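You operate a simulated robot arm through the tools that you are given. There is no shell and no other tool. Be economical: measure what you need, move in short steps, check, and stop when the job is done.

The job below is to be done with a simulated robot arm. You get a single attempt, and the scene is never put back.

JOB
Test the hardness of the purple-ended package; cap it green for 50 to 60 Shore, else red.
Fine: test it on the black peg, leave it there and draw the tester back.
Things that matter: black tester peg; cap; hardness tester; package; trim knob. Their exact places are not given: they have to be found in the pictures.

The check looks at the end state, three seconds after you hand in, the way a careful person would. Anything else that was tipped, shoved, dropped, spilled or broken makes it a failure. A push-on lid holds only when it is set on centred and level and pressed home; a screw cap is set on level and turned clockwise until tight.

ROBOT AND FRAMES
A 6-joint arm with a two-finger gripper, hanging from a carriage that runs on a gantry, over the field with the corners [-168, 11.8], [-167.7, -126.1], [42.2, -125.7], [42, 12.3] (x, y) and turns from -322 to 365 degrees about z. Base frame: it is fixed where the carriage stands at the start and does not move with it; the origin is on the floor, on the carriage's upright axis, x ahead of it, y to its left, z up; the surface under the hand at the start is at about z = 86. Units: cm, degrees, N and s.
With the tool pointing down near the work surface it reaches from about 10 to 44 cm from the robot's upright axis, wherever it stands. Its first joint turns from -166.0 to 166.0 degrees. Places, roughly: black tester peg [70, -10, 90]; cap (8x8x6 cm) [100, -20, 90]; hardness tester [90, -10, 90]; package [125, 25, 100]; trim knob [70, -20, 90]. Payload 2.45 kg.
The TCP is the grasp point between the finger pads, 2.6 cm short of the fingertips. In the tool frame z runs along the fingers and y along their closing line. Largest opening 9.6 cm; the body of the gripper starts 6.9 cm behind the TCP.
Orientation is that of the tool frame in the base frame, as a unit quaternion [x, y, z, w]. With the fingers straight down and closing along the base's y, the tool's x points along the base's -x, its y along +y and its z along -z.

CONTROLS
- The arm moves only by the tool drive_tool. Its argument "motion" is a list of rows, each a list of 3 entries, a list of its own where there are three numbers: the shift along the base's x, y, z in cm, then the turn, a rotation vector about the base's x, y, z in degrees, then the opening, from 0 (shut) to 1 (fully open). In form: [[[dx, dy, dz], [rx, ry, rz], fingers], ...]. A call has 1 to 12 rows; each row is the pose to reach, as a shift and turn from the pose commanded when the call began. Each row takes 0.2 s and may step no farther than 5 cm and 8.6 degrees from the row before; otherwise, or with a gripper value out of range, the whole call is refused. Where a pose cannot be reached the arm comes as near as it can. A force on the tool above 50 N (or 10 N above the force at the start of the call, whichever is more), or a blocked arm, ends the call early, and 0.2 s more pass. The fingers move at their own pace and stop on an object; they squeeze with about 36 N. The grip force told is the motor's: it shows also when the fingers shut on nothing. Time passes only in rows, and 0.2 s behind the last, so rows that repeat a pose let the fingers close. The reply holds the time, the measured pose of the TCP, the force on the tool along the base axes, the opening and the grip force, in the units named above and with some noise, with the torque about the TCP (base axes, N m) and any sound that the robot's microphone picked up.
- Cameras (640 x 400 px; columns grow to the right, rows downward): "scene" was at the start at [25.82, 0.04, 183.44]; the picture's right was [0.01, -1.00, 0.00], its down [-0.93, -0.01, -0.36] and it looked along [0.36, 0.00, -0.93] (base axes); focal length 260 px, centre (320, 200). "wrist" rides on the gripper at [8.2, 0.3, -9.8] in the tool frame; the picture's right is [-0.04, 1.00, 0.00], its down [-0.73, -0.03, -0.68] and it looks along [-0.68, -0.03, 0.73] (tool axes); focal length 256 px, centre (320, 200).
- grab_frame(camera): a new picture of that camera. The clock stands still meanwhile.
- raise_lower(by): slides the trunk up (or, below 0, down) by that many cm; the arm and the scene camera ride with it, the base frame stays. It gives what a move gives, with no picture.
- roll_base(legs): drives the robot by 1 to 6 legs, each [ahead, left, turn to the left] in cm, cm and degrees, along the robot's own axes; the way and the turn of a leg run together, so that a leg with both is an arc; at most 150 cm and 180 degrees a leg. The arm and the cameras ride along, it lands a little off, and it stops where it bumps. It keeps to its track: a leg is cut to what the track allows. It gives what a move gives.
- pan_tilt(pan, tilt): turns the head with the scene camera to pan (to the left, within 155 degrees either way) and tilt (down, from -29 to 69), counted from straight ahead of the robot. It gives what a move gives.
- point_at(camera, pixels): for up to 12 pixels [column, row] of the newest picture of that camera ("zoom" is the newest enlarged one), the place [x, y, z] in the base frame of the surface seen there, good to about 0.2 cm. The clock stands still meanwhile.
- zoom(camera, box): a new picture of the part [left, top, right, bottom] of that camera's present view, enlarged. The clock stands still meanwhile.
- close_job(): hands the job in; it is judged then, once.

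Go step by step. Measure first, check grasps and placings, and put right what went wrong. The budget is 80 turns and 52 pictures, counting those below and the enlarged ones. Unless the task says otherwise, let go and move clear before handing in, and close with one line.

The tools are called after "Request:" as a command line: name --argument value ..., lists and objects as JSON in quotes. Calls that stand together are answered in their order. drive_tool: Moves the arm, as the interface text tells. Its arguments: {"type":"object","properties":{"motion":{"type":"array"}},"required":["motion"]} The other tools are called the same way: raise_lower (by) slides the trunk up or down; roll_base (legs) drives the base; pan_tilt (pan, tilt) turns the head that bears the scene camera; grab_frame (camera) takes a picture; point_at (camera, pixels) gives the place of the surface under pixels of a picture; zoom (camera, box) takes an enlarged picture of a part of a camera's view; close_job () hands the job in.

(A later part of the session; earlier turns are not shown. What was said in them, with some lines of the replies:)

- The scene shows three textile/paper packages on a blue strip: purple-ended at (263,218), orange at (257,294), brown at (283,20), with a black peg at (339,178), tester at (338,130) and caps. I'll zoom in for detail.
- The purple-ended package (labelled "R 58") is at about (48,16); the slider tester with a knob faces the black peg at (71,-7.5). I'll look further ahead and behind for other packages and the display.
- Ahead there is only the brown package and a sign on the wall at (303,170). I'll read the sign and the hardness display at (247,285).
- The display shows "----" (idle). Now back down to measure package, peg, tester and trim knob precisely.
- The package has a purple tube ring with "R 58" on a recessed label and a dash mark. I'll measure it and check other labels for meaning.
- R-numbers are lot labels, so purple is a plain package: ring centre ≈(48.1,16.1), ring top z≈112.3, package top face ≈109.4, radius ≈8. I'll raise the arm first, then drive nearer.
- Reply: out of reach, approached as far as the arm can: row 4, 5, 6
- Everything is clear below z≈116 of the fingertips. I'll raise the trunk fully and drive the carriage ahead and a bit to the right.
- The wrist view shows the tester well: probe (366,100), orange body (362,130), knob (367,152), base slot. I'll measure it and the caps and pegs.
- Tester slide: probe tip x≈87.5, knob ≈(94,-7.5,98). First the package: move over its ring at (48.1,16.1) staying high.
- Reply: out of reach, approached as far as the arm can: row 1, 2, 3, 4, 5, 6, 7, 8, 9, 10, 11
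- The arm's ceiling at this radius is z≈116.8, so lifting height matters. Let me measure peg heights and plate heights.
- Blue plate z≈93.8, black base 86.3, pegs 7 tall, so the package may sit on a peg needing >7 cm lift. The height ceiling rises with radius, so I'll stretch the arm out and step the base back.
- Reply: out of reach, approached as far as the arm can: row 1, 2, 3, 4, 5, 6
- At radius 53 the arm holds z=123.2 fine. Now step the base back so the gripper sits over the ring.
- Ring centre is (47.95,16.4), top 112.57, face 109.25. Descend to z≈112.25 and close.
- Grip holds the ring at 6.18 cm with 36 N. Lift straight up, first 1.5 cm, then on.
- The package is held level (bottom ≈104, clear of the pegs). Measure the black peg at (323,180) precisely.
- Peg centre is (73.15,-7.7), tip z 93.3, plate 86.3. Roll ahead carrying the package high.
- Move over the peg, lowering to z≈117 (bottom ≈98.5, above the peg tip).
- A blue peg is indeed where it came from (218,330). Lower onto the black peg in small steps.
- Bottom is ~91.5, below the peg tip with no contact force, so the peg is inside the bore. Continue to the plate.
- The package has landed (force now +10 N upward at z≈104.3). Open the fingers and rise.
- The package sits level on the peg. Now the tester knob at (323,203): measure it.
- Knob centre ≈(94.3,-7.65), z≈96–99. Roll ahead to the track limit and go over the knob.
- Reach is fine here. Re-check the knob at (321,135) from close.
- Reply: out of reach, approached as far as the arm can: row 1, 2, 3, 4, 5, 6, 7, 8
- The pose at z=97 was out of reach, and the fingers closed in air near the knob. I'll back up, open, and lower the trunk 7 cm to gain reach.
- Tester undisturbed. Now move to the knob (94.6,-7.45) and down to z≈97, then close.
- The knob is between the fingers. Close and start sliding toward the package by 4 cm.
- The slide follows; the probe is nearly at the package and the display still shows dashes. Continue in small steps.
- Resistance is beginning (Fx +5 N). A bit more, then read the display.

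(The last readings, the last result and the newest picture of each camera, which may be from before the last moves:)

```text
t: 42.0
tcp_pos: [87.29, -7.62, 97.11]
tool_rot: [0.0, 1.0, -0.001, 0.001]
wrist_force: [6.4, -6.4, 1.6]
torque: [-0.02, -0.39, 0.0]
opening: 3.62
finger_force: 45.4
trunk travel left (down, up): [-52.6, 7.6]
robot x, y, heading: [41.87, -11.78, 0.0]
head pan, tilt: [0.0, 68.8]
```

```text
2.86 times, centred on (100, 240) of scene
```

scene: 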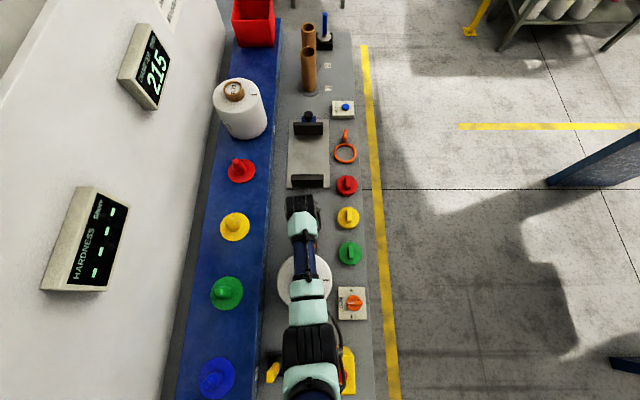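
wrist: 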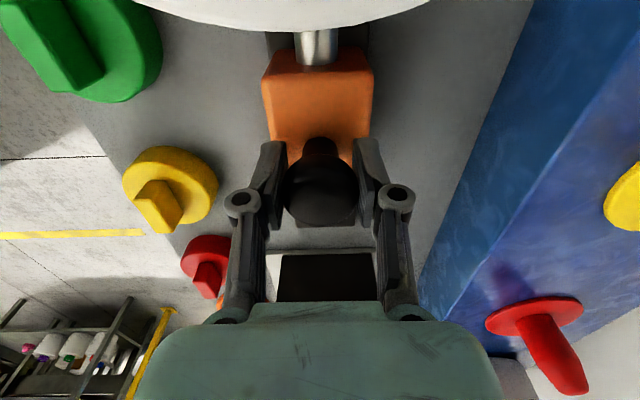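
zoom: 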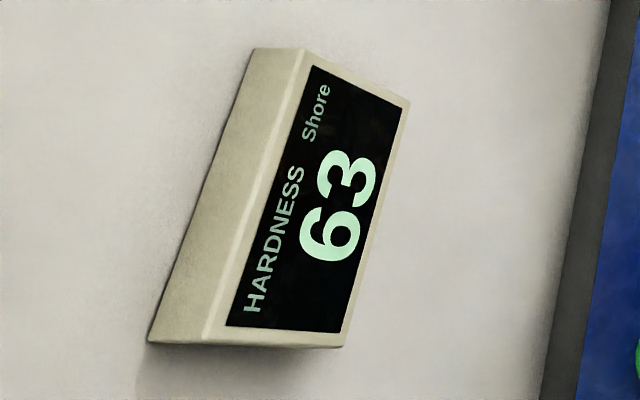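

It reads 63. Check it is steady and not depth-dependent: hold and press slightly more.

Request:
drive_tool --motion '[[[-0.2, 0, 0], [0, 0, 0], 0.15], [[-0.4, 0, 0], [0, 0, 0], 0.15], [[-0.4, 0, 0], [0, 0, 0], 0.15], [[-0.4, 0, 0], [0, 0, 0], 0.15], [[-0.4, 0, 0], [0, 0, 0], 0.15], [[-0.4, 0, 0], [0, 0, 0], 0.15]]'

Request:
grab_frame --camera "scene"

```text
t: 43.4
tcp_pos: [87.03, -7.6, 97.15]
tool_rot: [0.0, 1.0, -0.001, 0.004]
wrist_force: [32.0, -6.1, -33.5]
torque: [0.0, -0.03, 0.01]
opening: 3.63
finger_force: 45.5
trunk travel left (down, up): [-52.6, 7.6]
robot x, y, heading: [42.29, -12.12, 0.3]
head pan, tilt: [0.0, 68.8]
```

```text
17 pictures are left
```

scene: 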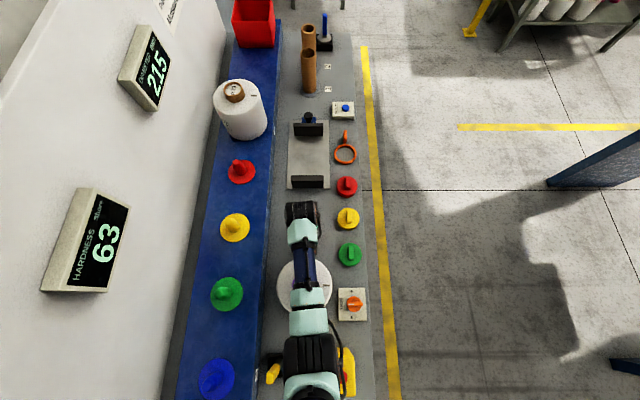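

Steady 63 at the stop — outside 50–60, so red cap. Trim stands at mid and stays untouched. Draw the tester back to its start.

Request:
drive_tool --motion '[[[0.5, 0, 0], [0, 0, 0], 0.15], [[1.5, 0, 0], [0, 0, 0], 0.15], [[2.5, 0, 0], [0, 0, 0], 0.15], [[3.5, 0, 0], [0, 0, 0], 0.15], [[4.5, 0, 0], [0, 0, 0], 0.15], [[5.5, 0, 0], [0, 0, 0], 0.15], [[6.5, 0, 0], [0, 0, 0], 0.15], [[7.3, 0, 0], [0, 0, 0], 0.15], [[7.6, 0, 0], [0, 0, 0], 0.15], [[7.6, 0, 0], [0, 0, 0], 0.15]]'

Request:
zoom --camera "wrist" --box '[160, 0, 480, 200]'

```text
t: 45.6
tcp_pos: [94.56, -7.65, 97.18]
tool_rot: [0.0, 1.0, -0.001, 0.002]
wrist_force: [0.3, -6.7, 20.4]
torque: [-0.04, -0.36, 0.04]
opening: 3.62
finger_force: 44.7
trunk travel left (down, up): [-52.6, 7.6]
robot x, y, heading: [41.88, -12.18, 0.1]
head pan, tilt: [0.0, 68.8]
```

```text
2.00 times, centred on (320, 100) of wrist
```

zoom: 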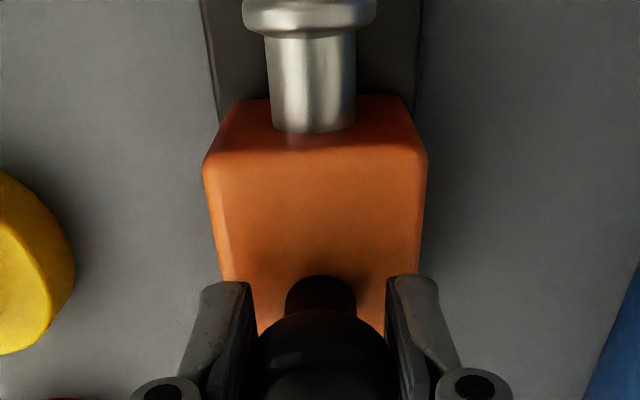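

The tester is back at its start and the probe clear. Release the knob, rise, and move the carriage to the right for the red cap.

Request:
drive_tool --motion '[[[0, 0, 0], [0, 0, 0], 0.6], [[0, 0, 0], [0, 0, 0], 1], [[0, 0, 0], [0, 0, 0], 1], [[0, 0, 4], [0, 0, 0], 1], [[0, 0, 8.5], [0, 0, 0], 1], [[0, 0, 11], [0, 0, 0], 1], [[0, 0, 11], [0, 0, 0], 1]]'

Request:
roll_base --legs '[[0.5, -10.5, 0]]'

Request:
grab_frame --camera "wrist"

```text
t: 47.2
tcp_pos: [94.18, -7.56, 108.12]
tool_rot: [0.0, 1.0, 0.0, 0.001]
wrist_force: [0.2, -0.2, -0.2]
torque: [0.01, -0.01, 0.04]
opening: 9.59
finger_force: 0.1
trunk travel left (down, up): [-52.6, 7.6]
robot x, y, heading: [42.37, -12.14, 0.0]
head pan, tilt: [0.0, 68.8]
```

```text
t: 48.4
tcp_pos: [94.32, -18.14, 108.12]
tool_rot: [0.0, 1.0, 0.0, 0.0]
wrist_force: [0.2, 0.4, 0.4]
torque: [0.03, -0.01, -0.02]
opening: 9.61
finger_force: 0.1
trunk travel left (down, up): [-52.6, 7.6]
robot x, y, heading: [41.97, -22.51, -0.2]
head pan, tilt: [0.0, 68.8]
```

```text
15 pictures are left
```

wrist: 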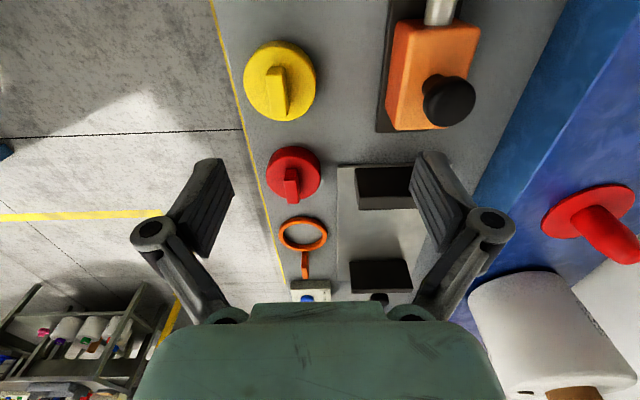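

Measure the red cap's fin at (292,185).

Request:
zoom --camera "wrist" --box '[250, 130, 346, 220]'

```text
4.44 times, centred on (298, 175) of wrist
```

zoom: 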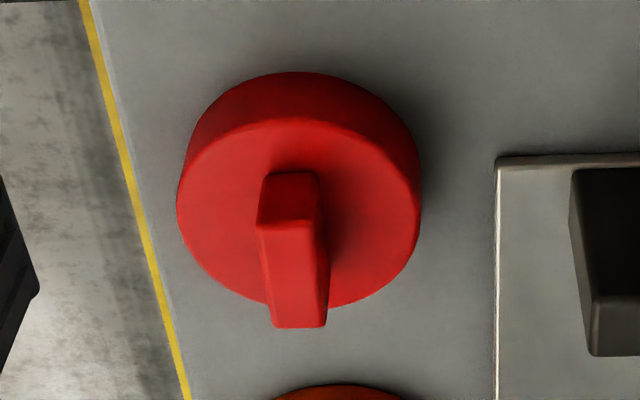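

Request:
point_at --camera "zoom" --pixels '[[285, 228], [300, 322], [265, 270], [322, 270], [285, 175], [190, 200], [415, 200], [295, 80], [350, 300], [300, 125], [292, 275]]'

```text
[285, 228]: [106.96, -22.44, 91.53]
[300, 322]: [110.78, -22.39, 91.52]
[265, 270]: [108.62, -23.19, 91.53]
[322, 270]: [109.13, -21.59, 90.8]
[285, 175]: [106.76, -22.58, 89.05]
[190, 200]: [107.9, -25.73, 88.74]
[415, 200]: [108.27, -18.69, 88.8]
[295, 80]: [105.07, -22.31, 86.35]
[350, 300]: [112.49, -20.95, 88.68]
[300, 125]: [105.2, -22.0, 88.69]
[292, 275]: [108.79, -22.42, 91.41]
```

Cap: centre (108.8,-22.3), fin 1.6 wide along x, top 91.5, disc top 88.75. Extend the arm above it at z≈112, then descend by the trunk.

Request:
drive_tool --motion '[[[0, -1, 2], [0, 0, 0], 1], [[3.6, -2, 4], [0, 0, 0], 1], [[7.2, -3, 4.5], [0, 0, 0], 1], [[10.8, -4.15, 5], [0, 0, 0], 1], [[14.5, -4.15, 5], [0, 0, 0], 1], [[14.5, -4.15, 5], [0, 0, 0], 1]]'

```text
t: 49.8
tcp_pos: [104.91, -22.16, 114.02]
tool_rot: [-0.001, 1.0, 0.0, 0.001]
wrist_force: [0.8, 0.9, -0.5]
torque: [0.02, -0.01, 0.0]
opening: 9.6
finger_force: 0.1
out of reach, approached as far as the arm can: row 4, 5, 6
trunk travel left (down, up): [-52.6, 7.6]
robot x, y, heading: [42.15, -22.4, 0.1]
head pan, tilt: [0.0, 68.8]
```

Tool-down reach ends at ≈63 cm, short of the cap. The fin runs along x, so I can tilt the fingers outward 20° about y (pads stay parallel to the fin) and keep that tilt until placing.

Request:
drive_tool --motion '[[[0, 0, 0], [0, -7, 0], 1], [[0, 0, 0], [0, -14, 0], 1], [[0, 0, 0], [0, -20, 0], 1], [[1.7, -0.15, -2], [0, -20, 0], 1], [[3.5, -0.15, -5], [0, -20, 0], 1], [[3.5, -0.15, -7], [0, -20, 0], 1], [[3.5, -0.15, -7], [0, -20, 0], 1]]'

```text
t: 51.4
tcp_pos: [108.39, -22.29, 106.97]
tool_rot: [0.0, 0.985, 0.0, 0.173]
wrist_force: [-0.5, -0.6, -0.1]
torque: [0.0, 0.04, 0.01]
opening: 9.59
finger_force: 0.0
trunk travel left (down, up): [-52.6, 7.6]
robot x, y, heading: [42.12, -22.49, 0.2]
head pan, tilt: [0.0, 68.8]
```

The tilt is right and reachable. Lower the trunk 11 cm and look.

Request:
raise_lower --by -11

Request:
grab_frame --camera "wrist"

```text
t: 52.8
tcp_pos: [108.4, -22.39, 95.97]
tool_rot: [0.0, 0.985, 0.0, 0.173]
wrist_force: [-0.2, -0.2, -0.4]
torque: [-0.05, -0.01, -0.04]
opening: 9.59
finger_force: 0.0
trunk travel left (down, up): [-41.6, 18.6]
robot x, y, heading: [42.2, -22.33, 0.2]
head pan, tilt: [0.0, 68.8]
```

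```text
13 pictures are left
```

wrist: 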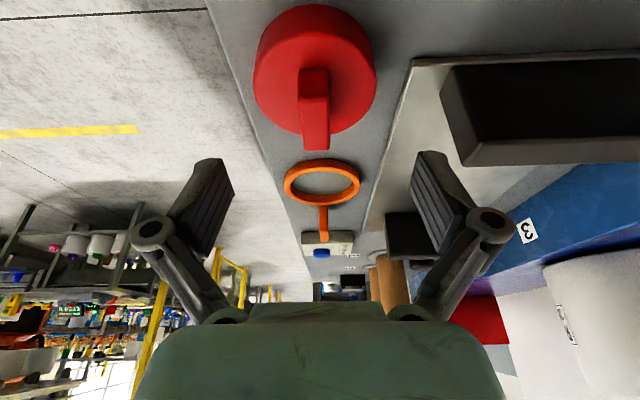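

Re-measure fin and check the neighbouring plate/black block for finger clearance.

Request:
point_at --camera "wrist" --pixels '[[312, 105], [316, 140], [299, 110], [326, 110], [312, 70], [445, 85], [468, 160], [405, 90], [322, 165], [372, 60], [256, 70]]'

```text
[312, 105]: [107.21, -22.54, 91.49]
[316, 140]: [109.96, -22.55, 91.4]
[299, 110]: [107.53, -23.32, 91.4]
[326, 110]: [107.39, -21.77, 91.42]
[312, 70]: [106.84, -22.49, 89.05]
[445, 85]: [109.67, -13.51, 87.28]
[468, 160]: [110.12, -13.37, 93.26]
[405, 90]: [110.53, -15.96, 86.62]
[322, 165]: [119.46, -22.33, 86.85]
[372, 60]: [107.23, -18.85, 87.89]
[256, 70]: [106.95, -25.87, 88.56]
```

Clearances fine. Descend to z≈92 and close on the fin.

Request:
drive_tool --motion '[[[0, -0.15, -2], [0, 0, 0], 0.7], [[0, -0.15, -3.3], [0, 0, 0], 0.6], [[0, -0.15, -3.95], [0, 0, 0], 0.5], [[0, -0.15, -3.95], [0, 0, 0], 0.1], [[0, -0.15, -3.95], [0, 0, 0], 0], [[0, -0.15, -3.95], [0, 0, 0], 0], [[0, -0.15, -3.95], [0, 0, 0], 0], [[0, -0.15, -3.95], [0, 0, 0], 0]]'

Request:
grab_frame --camera "wrist"

```text
t: 54.6
tcp_pos: [107.2, -22.61, 92.69]
tool_rot: [0.0, 0.985, 0.0, 0.174]
wrist_force: [1.3, -1.4, 0.5]
torque: [-0.06, -0.04, -0.01]
opening: 1.66
finger_force: 35.8
out of reach, approached as far as the arm can: row 1, 2, 3, 4, 5, 6, 7, 8
trunk travel left (down, up): [-41.6, 18.6]
robot x, y, heading: [42.22, -22.28, -0.2]
head pan, tilt: [0.0, 68.8]
```

```text
12 pictures are left
```

wrist: 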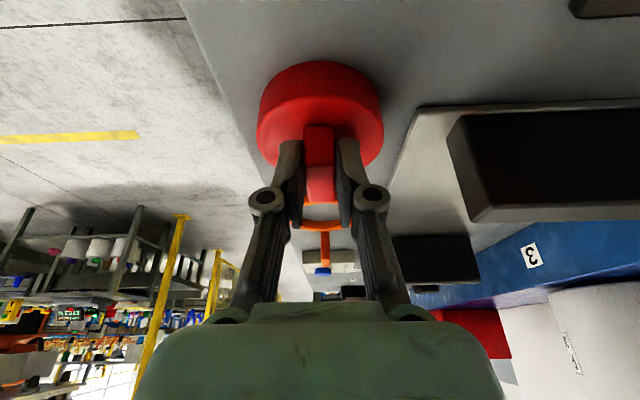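

Gripped, but short of the intended spot (reach again). Regrasp: open, rise, lower the trunk 5 cm more.

Request:
drive_tool --motion '[[[0, 0, 0], [0, 0, 0], 0.4], [[0, 0, 0], [0, 0, 0], 0.6], [[0, 0, 0], [0, 0, 0], 0.6], [[0, 0, 4], [0, 0, 0], 0.6], [[0, 0, 7.5], [0, 0, 0], 0.6], [[1.2, 0.1, 7.5], [0, 0, 0], 0.6], [[1.2, 0.1, 7.5], [0, 0, 0], 0.6]]'

Request:
raise_lower --by -5

```text
t: 56.2
tcp_pos: [108.19, -22.28, 100.18]
tool_rot: [0.0, 0.985, 0.0, 0.173]
wrist_force: [-1.3, -0.1, -0.5]
torque: [0.0, -0.01, 0.0]
opening: 5.74
finger_force: 0.0
trunk travel left (down, up): [-41.6, 18.6]
robot x, y, heading: [42.05, -22.51, -0.0]
head pan, tilt: [0.0, 68.8]
```

```text
t: 57.1
tcp_pos: [108.25, -22.37, 95.05]
tool_rot: [0.0, 0.985, 0.0, 0.174]
wrist_force: [0.7, -0.1, 0.2]
torque: [0.0, -0.01, 0.02]
opening: 5.76
finger_force: 0.1
trunk travel left (down, up): [-36.6, 23.6]
robot x, y, heading: [41.87, -22.79, -0.1]
head pan, tilt: [0.0, 68.8]
```

Request:
drive_tool --motion '[[[0.2, -0.1, -1.5], [0, 0, 0], 0.6], [[0.2, -0.1, -2.6], [0, 0, 0], 0.6], [[0.2, -0.1, -3.1], [0, 0, 0], 0.6], [[0.2, -0.1, -3.1], [0, 0, 0], 0.6]]'

```text
t: 58.1
tcp_pos: [108.58, -22.35, 92.01]
tool_rot: [0.001, 0.985, -0.001, 0.174]
wrist_force: [0.9, 0.6, 0.4]
torque: [-0.01, -0.01, 0.03]
opening: 5.77
finger_force: 0.0
trunk travel left (down, up): [-36.6, 23.6]
robot x, y, heading: [41.99, -22.76, 0.0]
head pan, tilt: [0.0, 68.8]
```

Position reached. Close on the fin.

Request:
drive_tool --motion '[[[0, 0, 0], [0, 0, 0], 0], [[0, 0, 0], [0, 0, 0], 0], [[0, 0, 0], [0, 0, 0], 0], [[0, 0, 0], [0, 0, 0], 0], [[0, 0, 1], [0, 0, 0], 0], [[0, 0, 2.5], [0, 0, 0], 0], [[0, 0, 4.5], [0, 0, 0], 0], [[0, 0, 4.5], [0, 0, 0], 0]]'

Request:
raise_lower --by 16

Request:
grab_frame --camera "wrist"

```text
t: 60.0
tcp_pos: [108.55, -22.42, 96.53]
tool_rot: [0.0, 0.985, 0.0, 0.173]
wrist_force: [-0.1, -0.1, -0.1]
torque: [-0.02, -0.02, 0.01]
opening: 1.66
finger_force: 36.0
trunk travel left (down, up): [-36.6, 23.6]
robot x, y, heading: [41.97, -22.67, 0.0]
head pan, tilt: [0.0, 68.8]
```

```text
t: 61.8
tcp_pos: [108.52, -22.33, 112.58]
tool_rot: [0.0, 0.985, 0.0, 0.174]
wrist_force: [0.2, 0.8, -0.3]
torque: [0.03, -0.02, -0.01]
opening: 1.67
finger_force: 36.1
trunk travel left (down, up): [-52.6, 7.6]
robot x, y, heading: [42.36, -22.74, -0.1]
head pan, tilt: [0.0, 68.8]
```

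```text
11 pictures are left
```

wrist: 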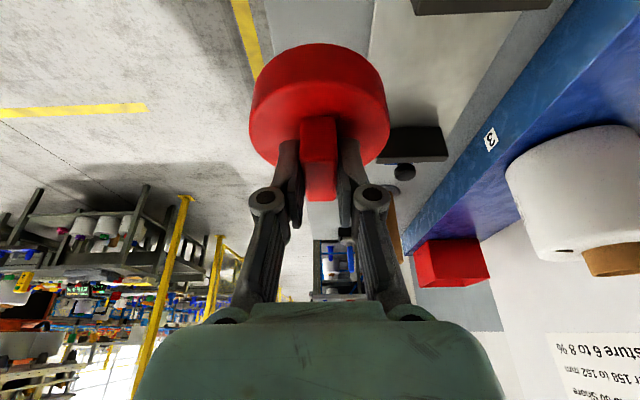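

The cap is held. Measure its pose relative to the TCP for tilt and centre.

Request:
point_at --camera "wrist" --pixels '[[318, 165], [322, 198], [303, 150], [336, 150], [262, 130], [376, 130], [290, 105], [345, 105], [318, 100], [270, 155], [372, 155], [318, 50]]'

```text
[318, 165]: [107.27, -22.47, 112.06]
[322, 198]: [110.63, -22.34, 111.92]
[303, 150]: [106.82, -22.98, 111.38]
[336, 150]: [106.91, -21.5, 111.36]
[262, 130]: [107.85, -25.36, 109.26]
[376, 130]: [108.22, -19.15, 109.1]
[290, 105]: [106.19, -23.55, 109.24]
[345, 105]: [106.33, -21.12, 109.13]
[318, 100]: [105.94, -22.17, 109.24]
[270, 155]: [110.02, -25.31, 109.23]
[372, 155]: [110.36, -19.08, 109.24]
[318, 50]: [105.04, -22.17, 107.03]
```

The cap is level (disc at z 109.2 throughout), its centre ≈ TCP+(0.25,+0.1). The arm now lies off the package, so view the ring with the scene camera.

Request:
grab_frame --camera "scene"

```text
10 pictures are left
```

scene: 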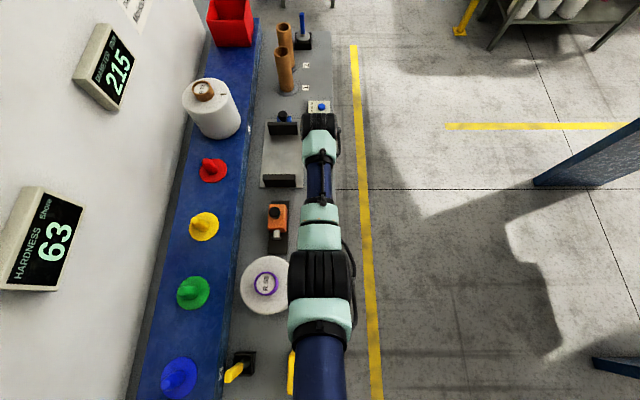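

Request:
zoom --camera "scene" --box '[234, 250, 294, 320]'

```text
5.71 times, centred on (264, 285) of scene
```

zoom: 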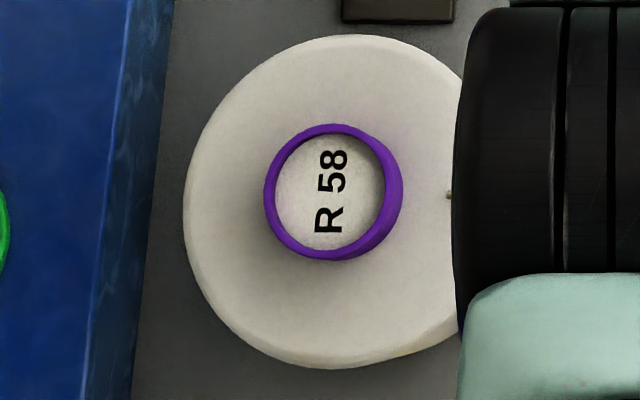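

Request:
point_at --camera "zoom" --pixels '[[269, 195], [388, 195], [330, 129], [328, 253], [275, 160], [384, 160], [272, 225], [380, 225], [185, 200], [330, 366], [345, 37], [330, 200]]'

```text
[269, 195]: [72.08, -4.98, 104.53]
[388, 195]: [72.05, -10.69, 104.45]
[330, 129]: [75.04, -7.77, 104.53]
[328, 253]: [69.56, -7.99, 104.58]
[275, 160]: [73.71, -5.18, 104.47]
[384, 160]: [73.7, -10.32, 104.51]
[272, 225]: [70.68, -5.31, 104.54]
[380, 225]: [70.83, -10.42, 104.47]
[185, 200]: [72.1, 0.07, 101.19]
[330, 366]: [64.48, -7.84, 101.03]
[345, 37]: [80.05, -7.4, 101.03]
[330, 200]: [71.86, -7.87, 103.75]
```

After the test the ring centre is (72.3,-7.85), level at z 104.5. TCP target ≈(72.05,-7.95). Raise the trunk a little and step the carriage back and left.

Request:
raise_lower --by 5

Request:
roll_base --legs '[[-18, 8, 0]]'

Request:
drive_tool --motion '[[[-4.6, 1.6, 0], [0, 0, 0], 0], [[-9.2, 3.2, 0], [0, 0, 0], 0], [[-13.8, 4.8, 0], [0, 0, 0], 0], [[-18.3, 6.4, -1], [0, 0, 0], 0], [[-18.3, 6.4, -3], [0, 0, 0], 0], [[-18.3, 6.4, -3], [0, 0, 0], 0]]'

```text
t: 62.7
tcp_pos: [108.5, -22.41, 117.54]
tool_rot: [0.001, 0.985, -0.001, 0.174]
wrist_force: [-0.1, -0.2, -0.7]
torque: [-0.03, -0.03, 0.02]
opening: 1.67
finger_force: 35.4
trunk travel left (down, up): [-57.6, 2.6]
robot x, y, heading: [42.15, -22.59, -0.3]
head pan, tilt: [0.0, 68.8]
```

```text
t: 64.3
tcp_pos: [90.69, -14.41, 117.62]
tool_rot: [0.0, 0.985, 0.0, 0.174]
wrist_force: [0.6, 0.4, -0.2]
torque: [0.01, 0.01, -0.01]
opening: 1.66
finger_force: 35.9
trunk travel left (down, up): [-57.6, 2.6]
robot x, y, heading: [24.4, -14.7, -0.2]
head pan, tilt: [0.0, 68.8]
```

```text
t: 65.7
tcp_pos: [72.33, -8.0, 114.61]
tool_rot: [0.0, 0.985, 0.0, 0.174]
wrist_force: [0.1, 0.7, 0.0]
torque: [0.03, 0.01, 0.01]
opening: 1.62
finger_force: 36.3
trunk travel left (down, up): [-57.6, 2.6]
robot x, y, heading: [23.99, -14.86, -0.0]
head pan, tilt: [0.0, 68.8]
```

Check cap versus ring in the wrist view.

Request:
drive_tool --motion '[[[-0.27, 0.03, -2], [0, 0, 0], 0], [[-0.27, 0.03, -2.5], [0, 0, 0], 0], [[-0.27, 0.03, -2.5], [0, 0, 0], 0]]'

Request:
grab_frame --camera "wrist"

```text
t: 66.5
tcp_pos: [72.09, -7.96, 112.08]
tool_rot: [0.0, 0.985, 0.0, 0.174]
wrist_force: [0.3, -0.3, -0.7]
torque: [-0.03, -0.01, -0.01]
opening: 1.67
finger_force: 36.0
trunk travel left (down, up): [-57.6, 2.6]
robot x, y, heading: [24.08, -14.7, 0.2]
head pan, tilt: [0.0, 68.8]
```

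```text
8 pictures are left
```

wrist: 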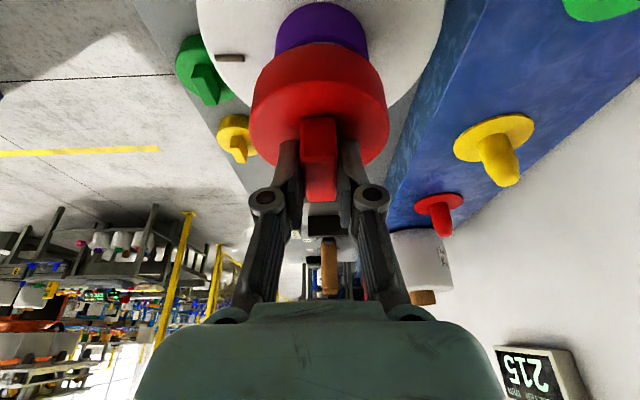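

Laterally the ring (276–367) and cap (251–388) share the centre column. Measure both.

Request:
point_at --camera "wrist" --pixels '[[318, 165], [322, 197], [318, 100], [262, 130], [376, 130], [318, 15], [282, 25], [362, 25], [318, 50]]'

```text
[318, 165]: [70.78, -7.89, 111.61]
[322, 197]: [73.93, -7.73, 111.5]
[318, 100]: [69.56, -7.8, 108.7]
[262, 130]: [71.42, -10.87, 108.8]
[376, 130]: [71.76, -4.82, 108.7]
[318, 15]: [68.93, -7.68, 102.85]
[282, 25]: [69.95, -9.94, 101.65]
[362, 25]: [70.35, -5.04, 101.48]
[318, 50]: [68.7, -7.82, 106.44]
```

Aligned within ~0.15 cm; nudge -0.1 in x and lower gently.

Request:
drive_tool --motion '[[[-0.1, 0, -0.6], [0, 0, 0], 0], [[-0.1, 0, -1.2], [0, 0, 0], 0], [[-0.1, 0, -1.7], [0, 0, 0], 0], [[-0.1, 0, -2.2], [0, 0, 0], 0], [[-0.1, 0, -2.2], [0, 0, 0], 0]]'

```text
t: 67.7
tcp_pos: [71.99, -7.94, 109.77]
tool_rot: [-0.001, 0.985, 0.0, 0.174]
wrist_force: [0.6, 1.1, 0.0]
torque: [-0.02, -0.03, -0.01]
opening: 1.67
finger_force: 35.9
trunk travel left (down, up): [-57.6, 2.6]
robot x, y, heading: [23.95, -14.43, -0.2]
head pan, tilt: [0.0, 68.8]
```

Request:
drive_tool --motion '[[[0, 0, -0.4], [0, 0, 0], 0], [[0, 0, -0.8], [0, 0, 0], 0], [[0, 0, -1.2], [0, 0, 0], 0], [[0, 0, -1.2], [0, 0, 0], 0]]'

```text
t: 68.7
tcp_pos: [72.06, -7.98, 108.67]
tool_rot: [0.0, 0.985, 0.0, 0.173]
wrist_force: [0.3, -0.8, 0.0]
torque: [0.0, -0.02, -0.01]
opening: 1.65
finger_force: 36.4
trunk travel left (down, up): [-57.6, 2.6]
robot x, y, heading: [24.34, -14.38, 0.3]
head pan, tilt: [0.0, 68.8]
```

Request:
drive_tool --motion '[[[0, 0, -0.2], [0, 0, 0], 0], [[0, 0, -0.4], [0, 0, 0], 0], [[0, 0, -0.6], [0, 0, 0], 0], [[0, 0, -0.8], [0, 0, 0], 0], [[0, 0, -0.8], [0, 0, 0], 0]]'

```text
t: 69.9
tcp_pos: [72.26, -7.9, 108.09]
tool_rot: [-0.001, 0.984, 0.0, 0.176]
wrist_force: [-7.5, -0.8, 31.8]
torque: [-0.05, -0.15, 0.04]
opening: 1.65
finger_force: 36.2
trunk travel left (down, up): [-57.6, 2.6]
robot x, y, heading: [24.1, -14.36, -0.1]
head pan, tilt: [0.0, 68.8]
```

Contact with 32 N at z≈108.1. Press a bit more.

Request:
drive_tool --motion '[[[0, 0, -0.15], [0, 0, 0], 0], [[0, 0, -0.3], [0, 0, 0], 0], [[0, 0, -0.45], [0, 0, 0], 0], [[0, 0, -0.45], [0, 0, 0], 0]]'

Request:
grab_frame --camera "wrist"

```text
t: 70.5
tcp_pos: [72.27, -7.82, 107.99]
tool_rot: [0.0, 0.984, 0.001, 0.176]
wrist_force: [-7.9, -1.8, 19.9]
torque: [-0.04, 0.21, 0.04]
opening: 1.67
finger_force: 35.7
trunk travel left (down, up): [-57.6, 2.6]
robot x, y, heading: [24.25, -14.49, -0.2]
head pan, tilt: [0.0, 68.8]
stopped in row 3: the force on the tool passed its limit at 52 N (the readings are from after the stop); the commanded pose is now the measured one
```

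```text
7 pictures are left
```

wrist: 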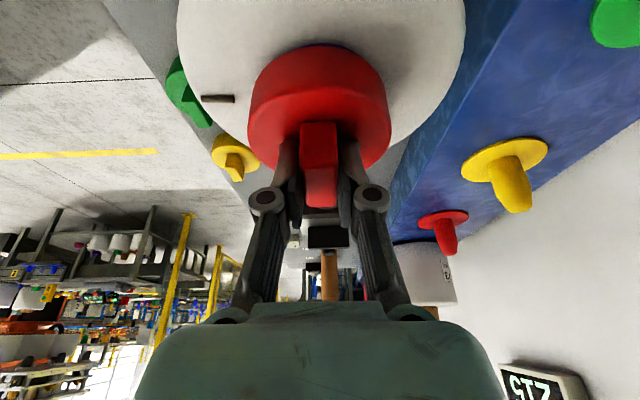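

The force limit was reached at 52 N. Measure the cap's height and level.

Request:
point_at --camera "wrist" --pixels '[[318, 110], [262, 135], [376, 135], [270, 160], [376, 160], [318, 170], [318, 203], [318, 60], [318, 80], [318, 20], [330, 45]]'

```text
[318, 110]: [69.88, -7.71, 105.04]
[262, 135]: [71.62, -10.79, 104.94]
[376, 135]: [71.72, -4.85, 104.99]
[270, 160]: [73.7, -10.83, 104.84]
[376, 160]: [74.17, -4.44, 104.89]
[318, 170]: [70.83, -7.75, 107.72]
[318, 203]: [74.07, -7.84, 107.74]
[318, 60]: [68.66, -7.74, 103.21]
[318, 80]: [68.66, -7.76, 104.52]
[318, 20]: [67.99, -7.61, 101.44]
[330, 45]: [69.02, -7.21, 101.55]
```

The disc is level at 104.95 vs ring top 104.53 — seated home (≈0.4 plate). Release and rise.

Request:
drive_tool --motion '[[[0, 0, 0.05], [0, 0, 0], 0.4], [[0, 0, 0.05], [0, 0, 0], 0.6], [[0, 0, 0.05], [0, 0, 0], 0.6], [[0, 0, 3], [0, 0, 0], 0.6], [[0, 0, 6], [0, 0, 0], 0.6], [[0, 0, 6], [0, 7, 0], 0.6], [[0, 0, 6], [0, 14, 0], 0.3], [[0, 0, 6], [0, 20, 0], 0], [[0, 0, 6], [0, 20, 0], 0], [[0, 0, 6], [0, 20, 0], 0]]'

Request:
grab_frame --camera "wrist"

```text
t: 72.8
tcp_pos: [72.09, -7.97, 113.76]
tool_rot: [0.0, 1.0, 0.001, 0.002]
wrist_force: [-0.3, 0.4, 0.3]
torque: [-0.03, 0.01, 0.0]
opening: 0.0
finger_force: 28.4
trunk travel left (down, up): [-57.6, 2.6]
robot x, y, heading: [24.36, -14.48, -0.3]
head pan, tilt: [0.0, 68.8]
```

```text
6 pictures are left
```

wrist: 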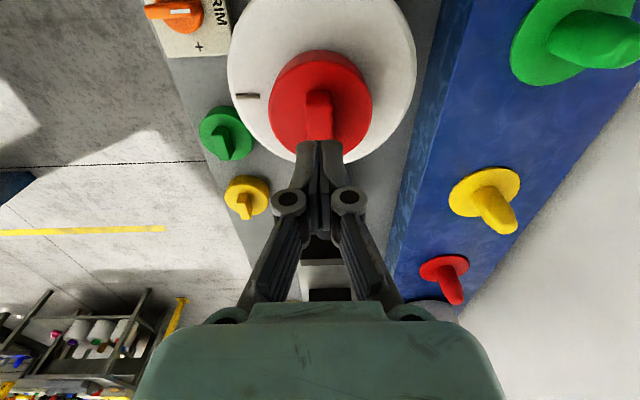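

The cap sits well. Give one straight press on the fin centre with the closed fingers to be sure.

Request:
drive_tool --motion '[[[0.15, 0.15, -1.5], [0, 0, 0], 0], [[0.15, 0.15, -3], [0, 0, 0], 0], [[0.15, 0.15, -3.4], [0, 0, 0], 0], [[0.15, 0.15, -3.7], [0, 0, 0], 0], [[0.15, 0.15, -4.0], [0, 0, 0], 0], [[0.15, 0.15, -4.3], [0, 0, 0], 0], [[0.15, 0.15, -4.3], [0, 0, 0], 0]]'

Request:
drive_tool --motion '[[[0, 0, 3], [0, 0, 0], 0], [[0, 0, 6], [0, 0, 0], 0], [[0, 0, 9], [0, 0, 0], 0.5], [[0, 0, 9], [0, 0, 0], 1]]'

Request:
grab_frame --camera "wrist"

```text
t: 73.9
tcp_pos: [72.5, -7.85, 110.34]
tool_rot: [0.0, 1.0, -0.001, 0.005]
wrist_force: [-10.6, -1.8, 26.9]
torque: [-0.06, 0.5, 0.04]
opening: 0.6
finger_force: 29.0
trunk travel left (down, up): [-57.6, 2.6]
robot x, y, heading: [24.68, -14.99, -0.2]
head pan, tilt: [0.0, 68.8]
stopped in row 5: the force on the tool passed its limit at 56 N (the readings are from after the stop); the commanded pose is now the measured one
```

```text
t: 74.9
tcp_pos: [72.54, -7.84, 119.26]
tool_rot: [0.0, 1.0, 0.0, 0.004]
wrist_force: [0.0, -0.4, -0.6]
torque: [0.0, 0.01, -0.03]
opening: 8.02
finger_force: 0.0
trunk travel left (down, up): [-57.6, 2.6]
robot x, y, heading: [24.15, -14.47, 0.2]
head pan, tilt: [0.0, 68.8]
```

```text
5 pictures are left
```

wrist: 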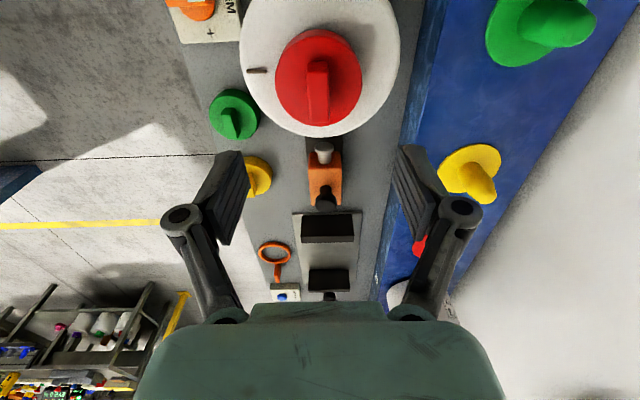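

Request:
point_at --camera "wrist" --pixels '[[290, 75], [350, 75], [290, 105], [345, 110], [318, 45], [318, 68], [322, 115], [320, 10], [380, 40], [322, 200], [321, 150]]'

Request:
grab_frame --camera "scene"

```text
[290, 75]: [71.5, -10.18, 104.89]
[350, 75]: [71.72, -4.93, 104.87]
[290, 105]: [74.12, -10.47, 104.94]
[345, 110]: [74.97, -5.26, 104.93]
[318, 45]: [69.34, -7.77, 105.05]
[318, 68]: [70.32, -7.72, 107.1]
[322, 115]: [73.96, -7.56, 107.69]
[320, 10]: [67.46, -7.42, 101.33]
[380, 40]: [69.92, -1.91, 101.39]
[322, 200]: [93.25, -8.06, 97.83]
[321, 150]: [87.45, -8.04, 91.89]
```

```text
4 pictures are left
```

scene: 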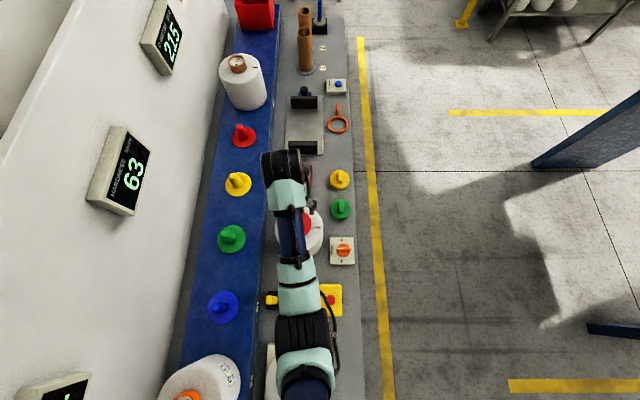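

The cap is level (104.9 all round), the package sits on the black peg, the tester is back at its start (probe x≈87.5), and the gripper is clear at z≈119. Handing in.

Request:
close_job

```text
The job is handed in.
```

The purple-ended package tested at 63 Shore, outside 50 to 60, so I capped it red. It is still on the black peg, the tester is drawn back to its start, and I left the trim knob untouched at mid.
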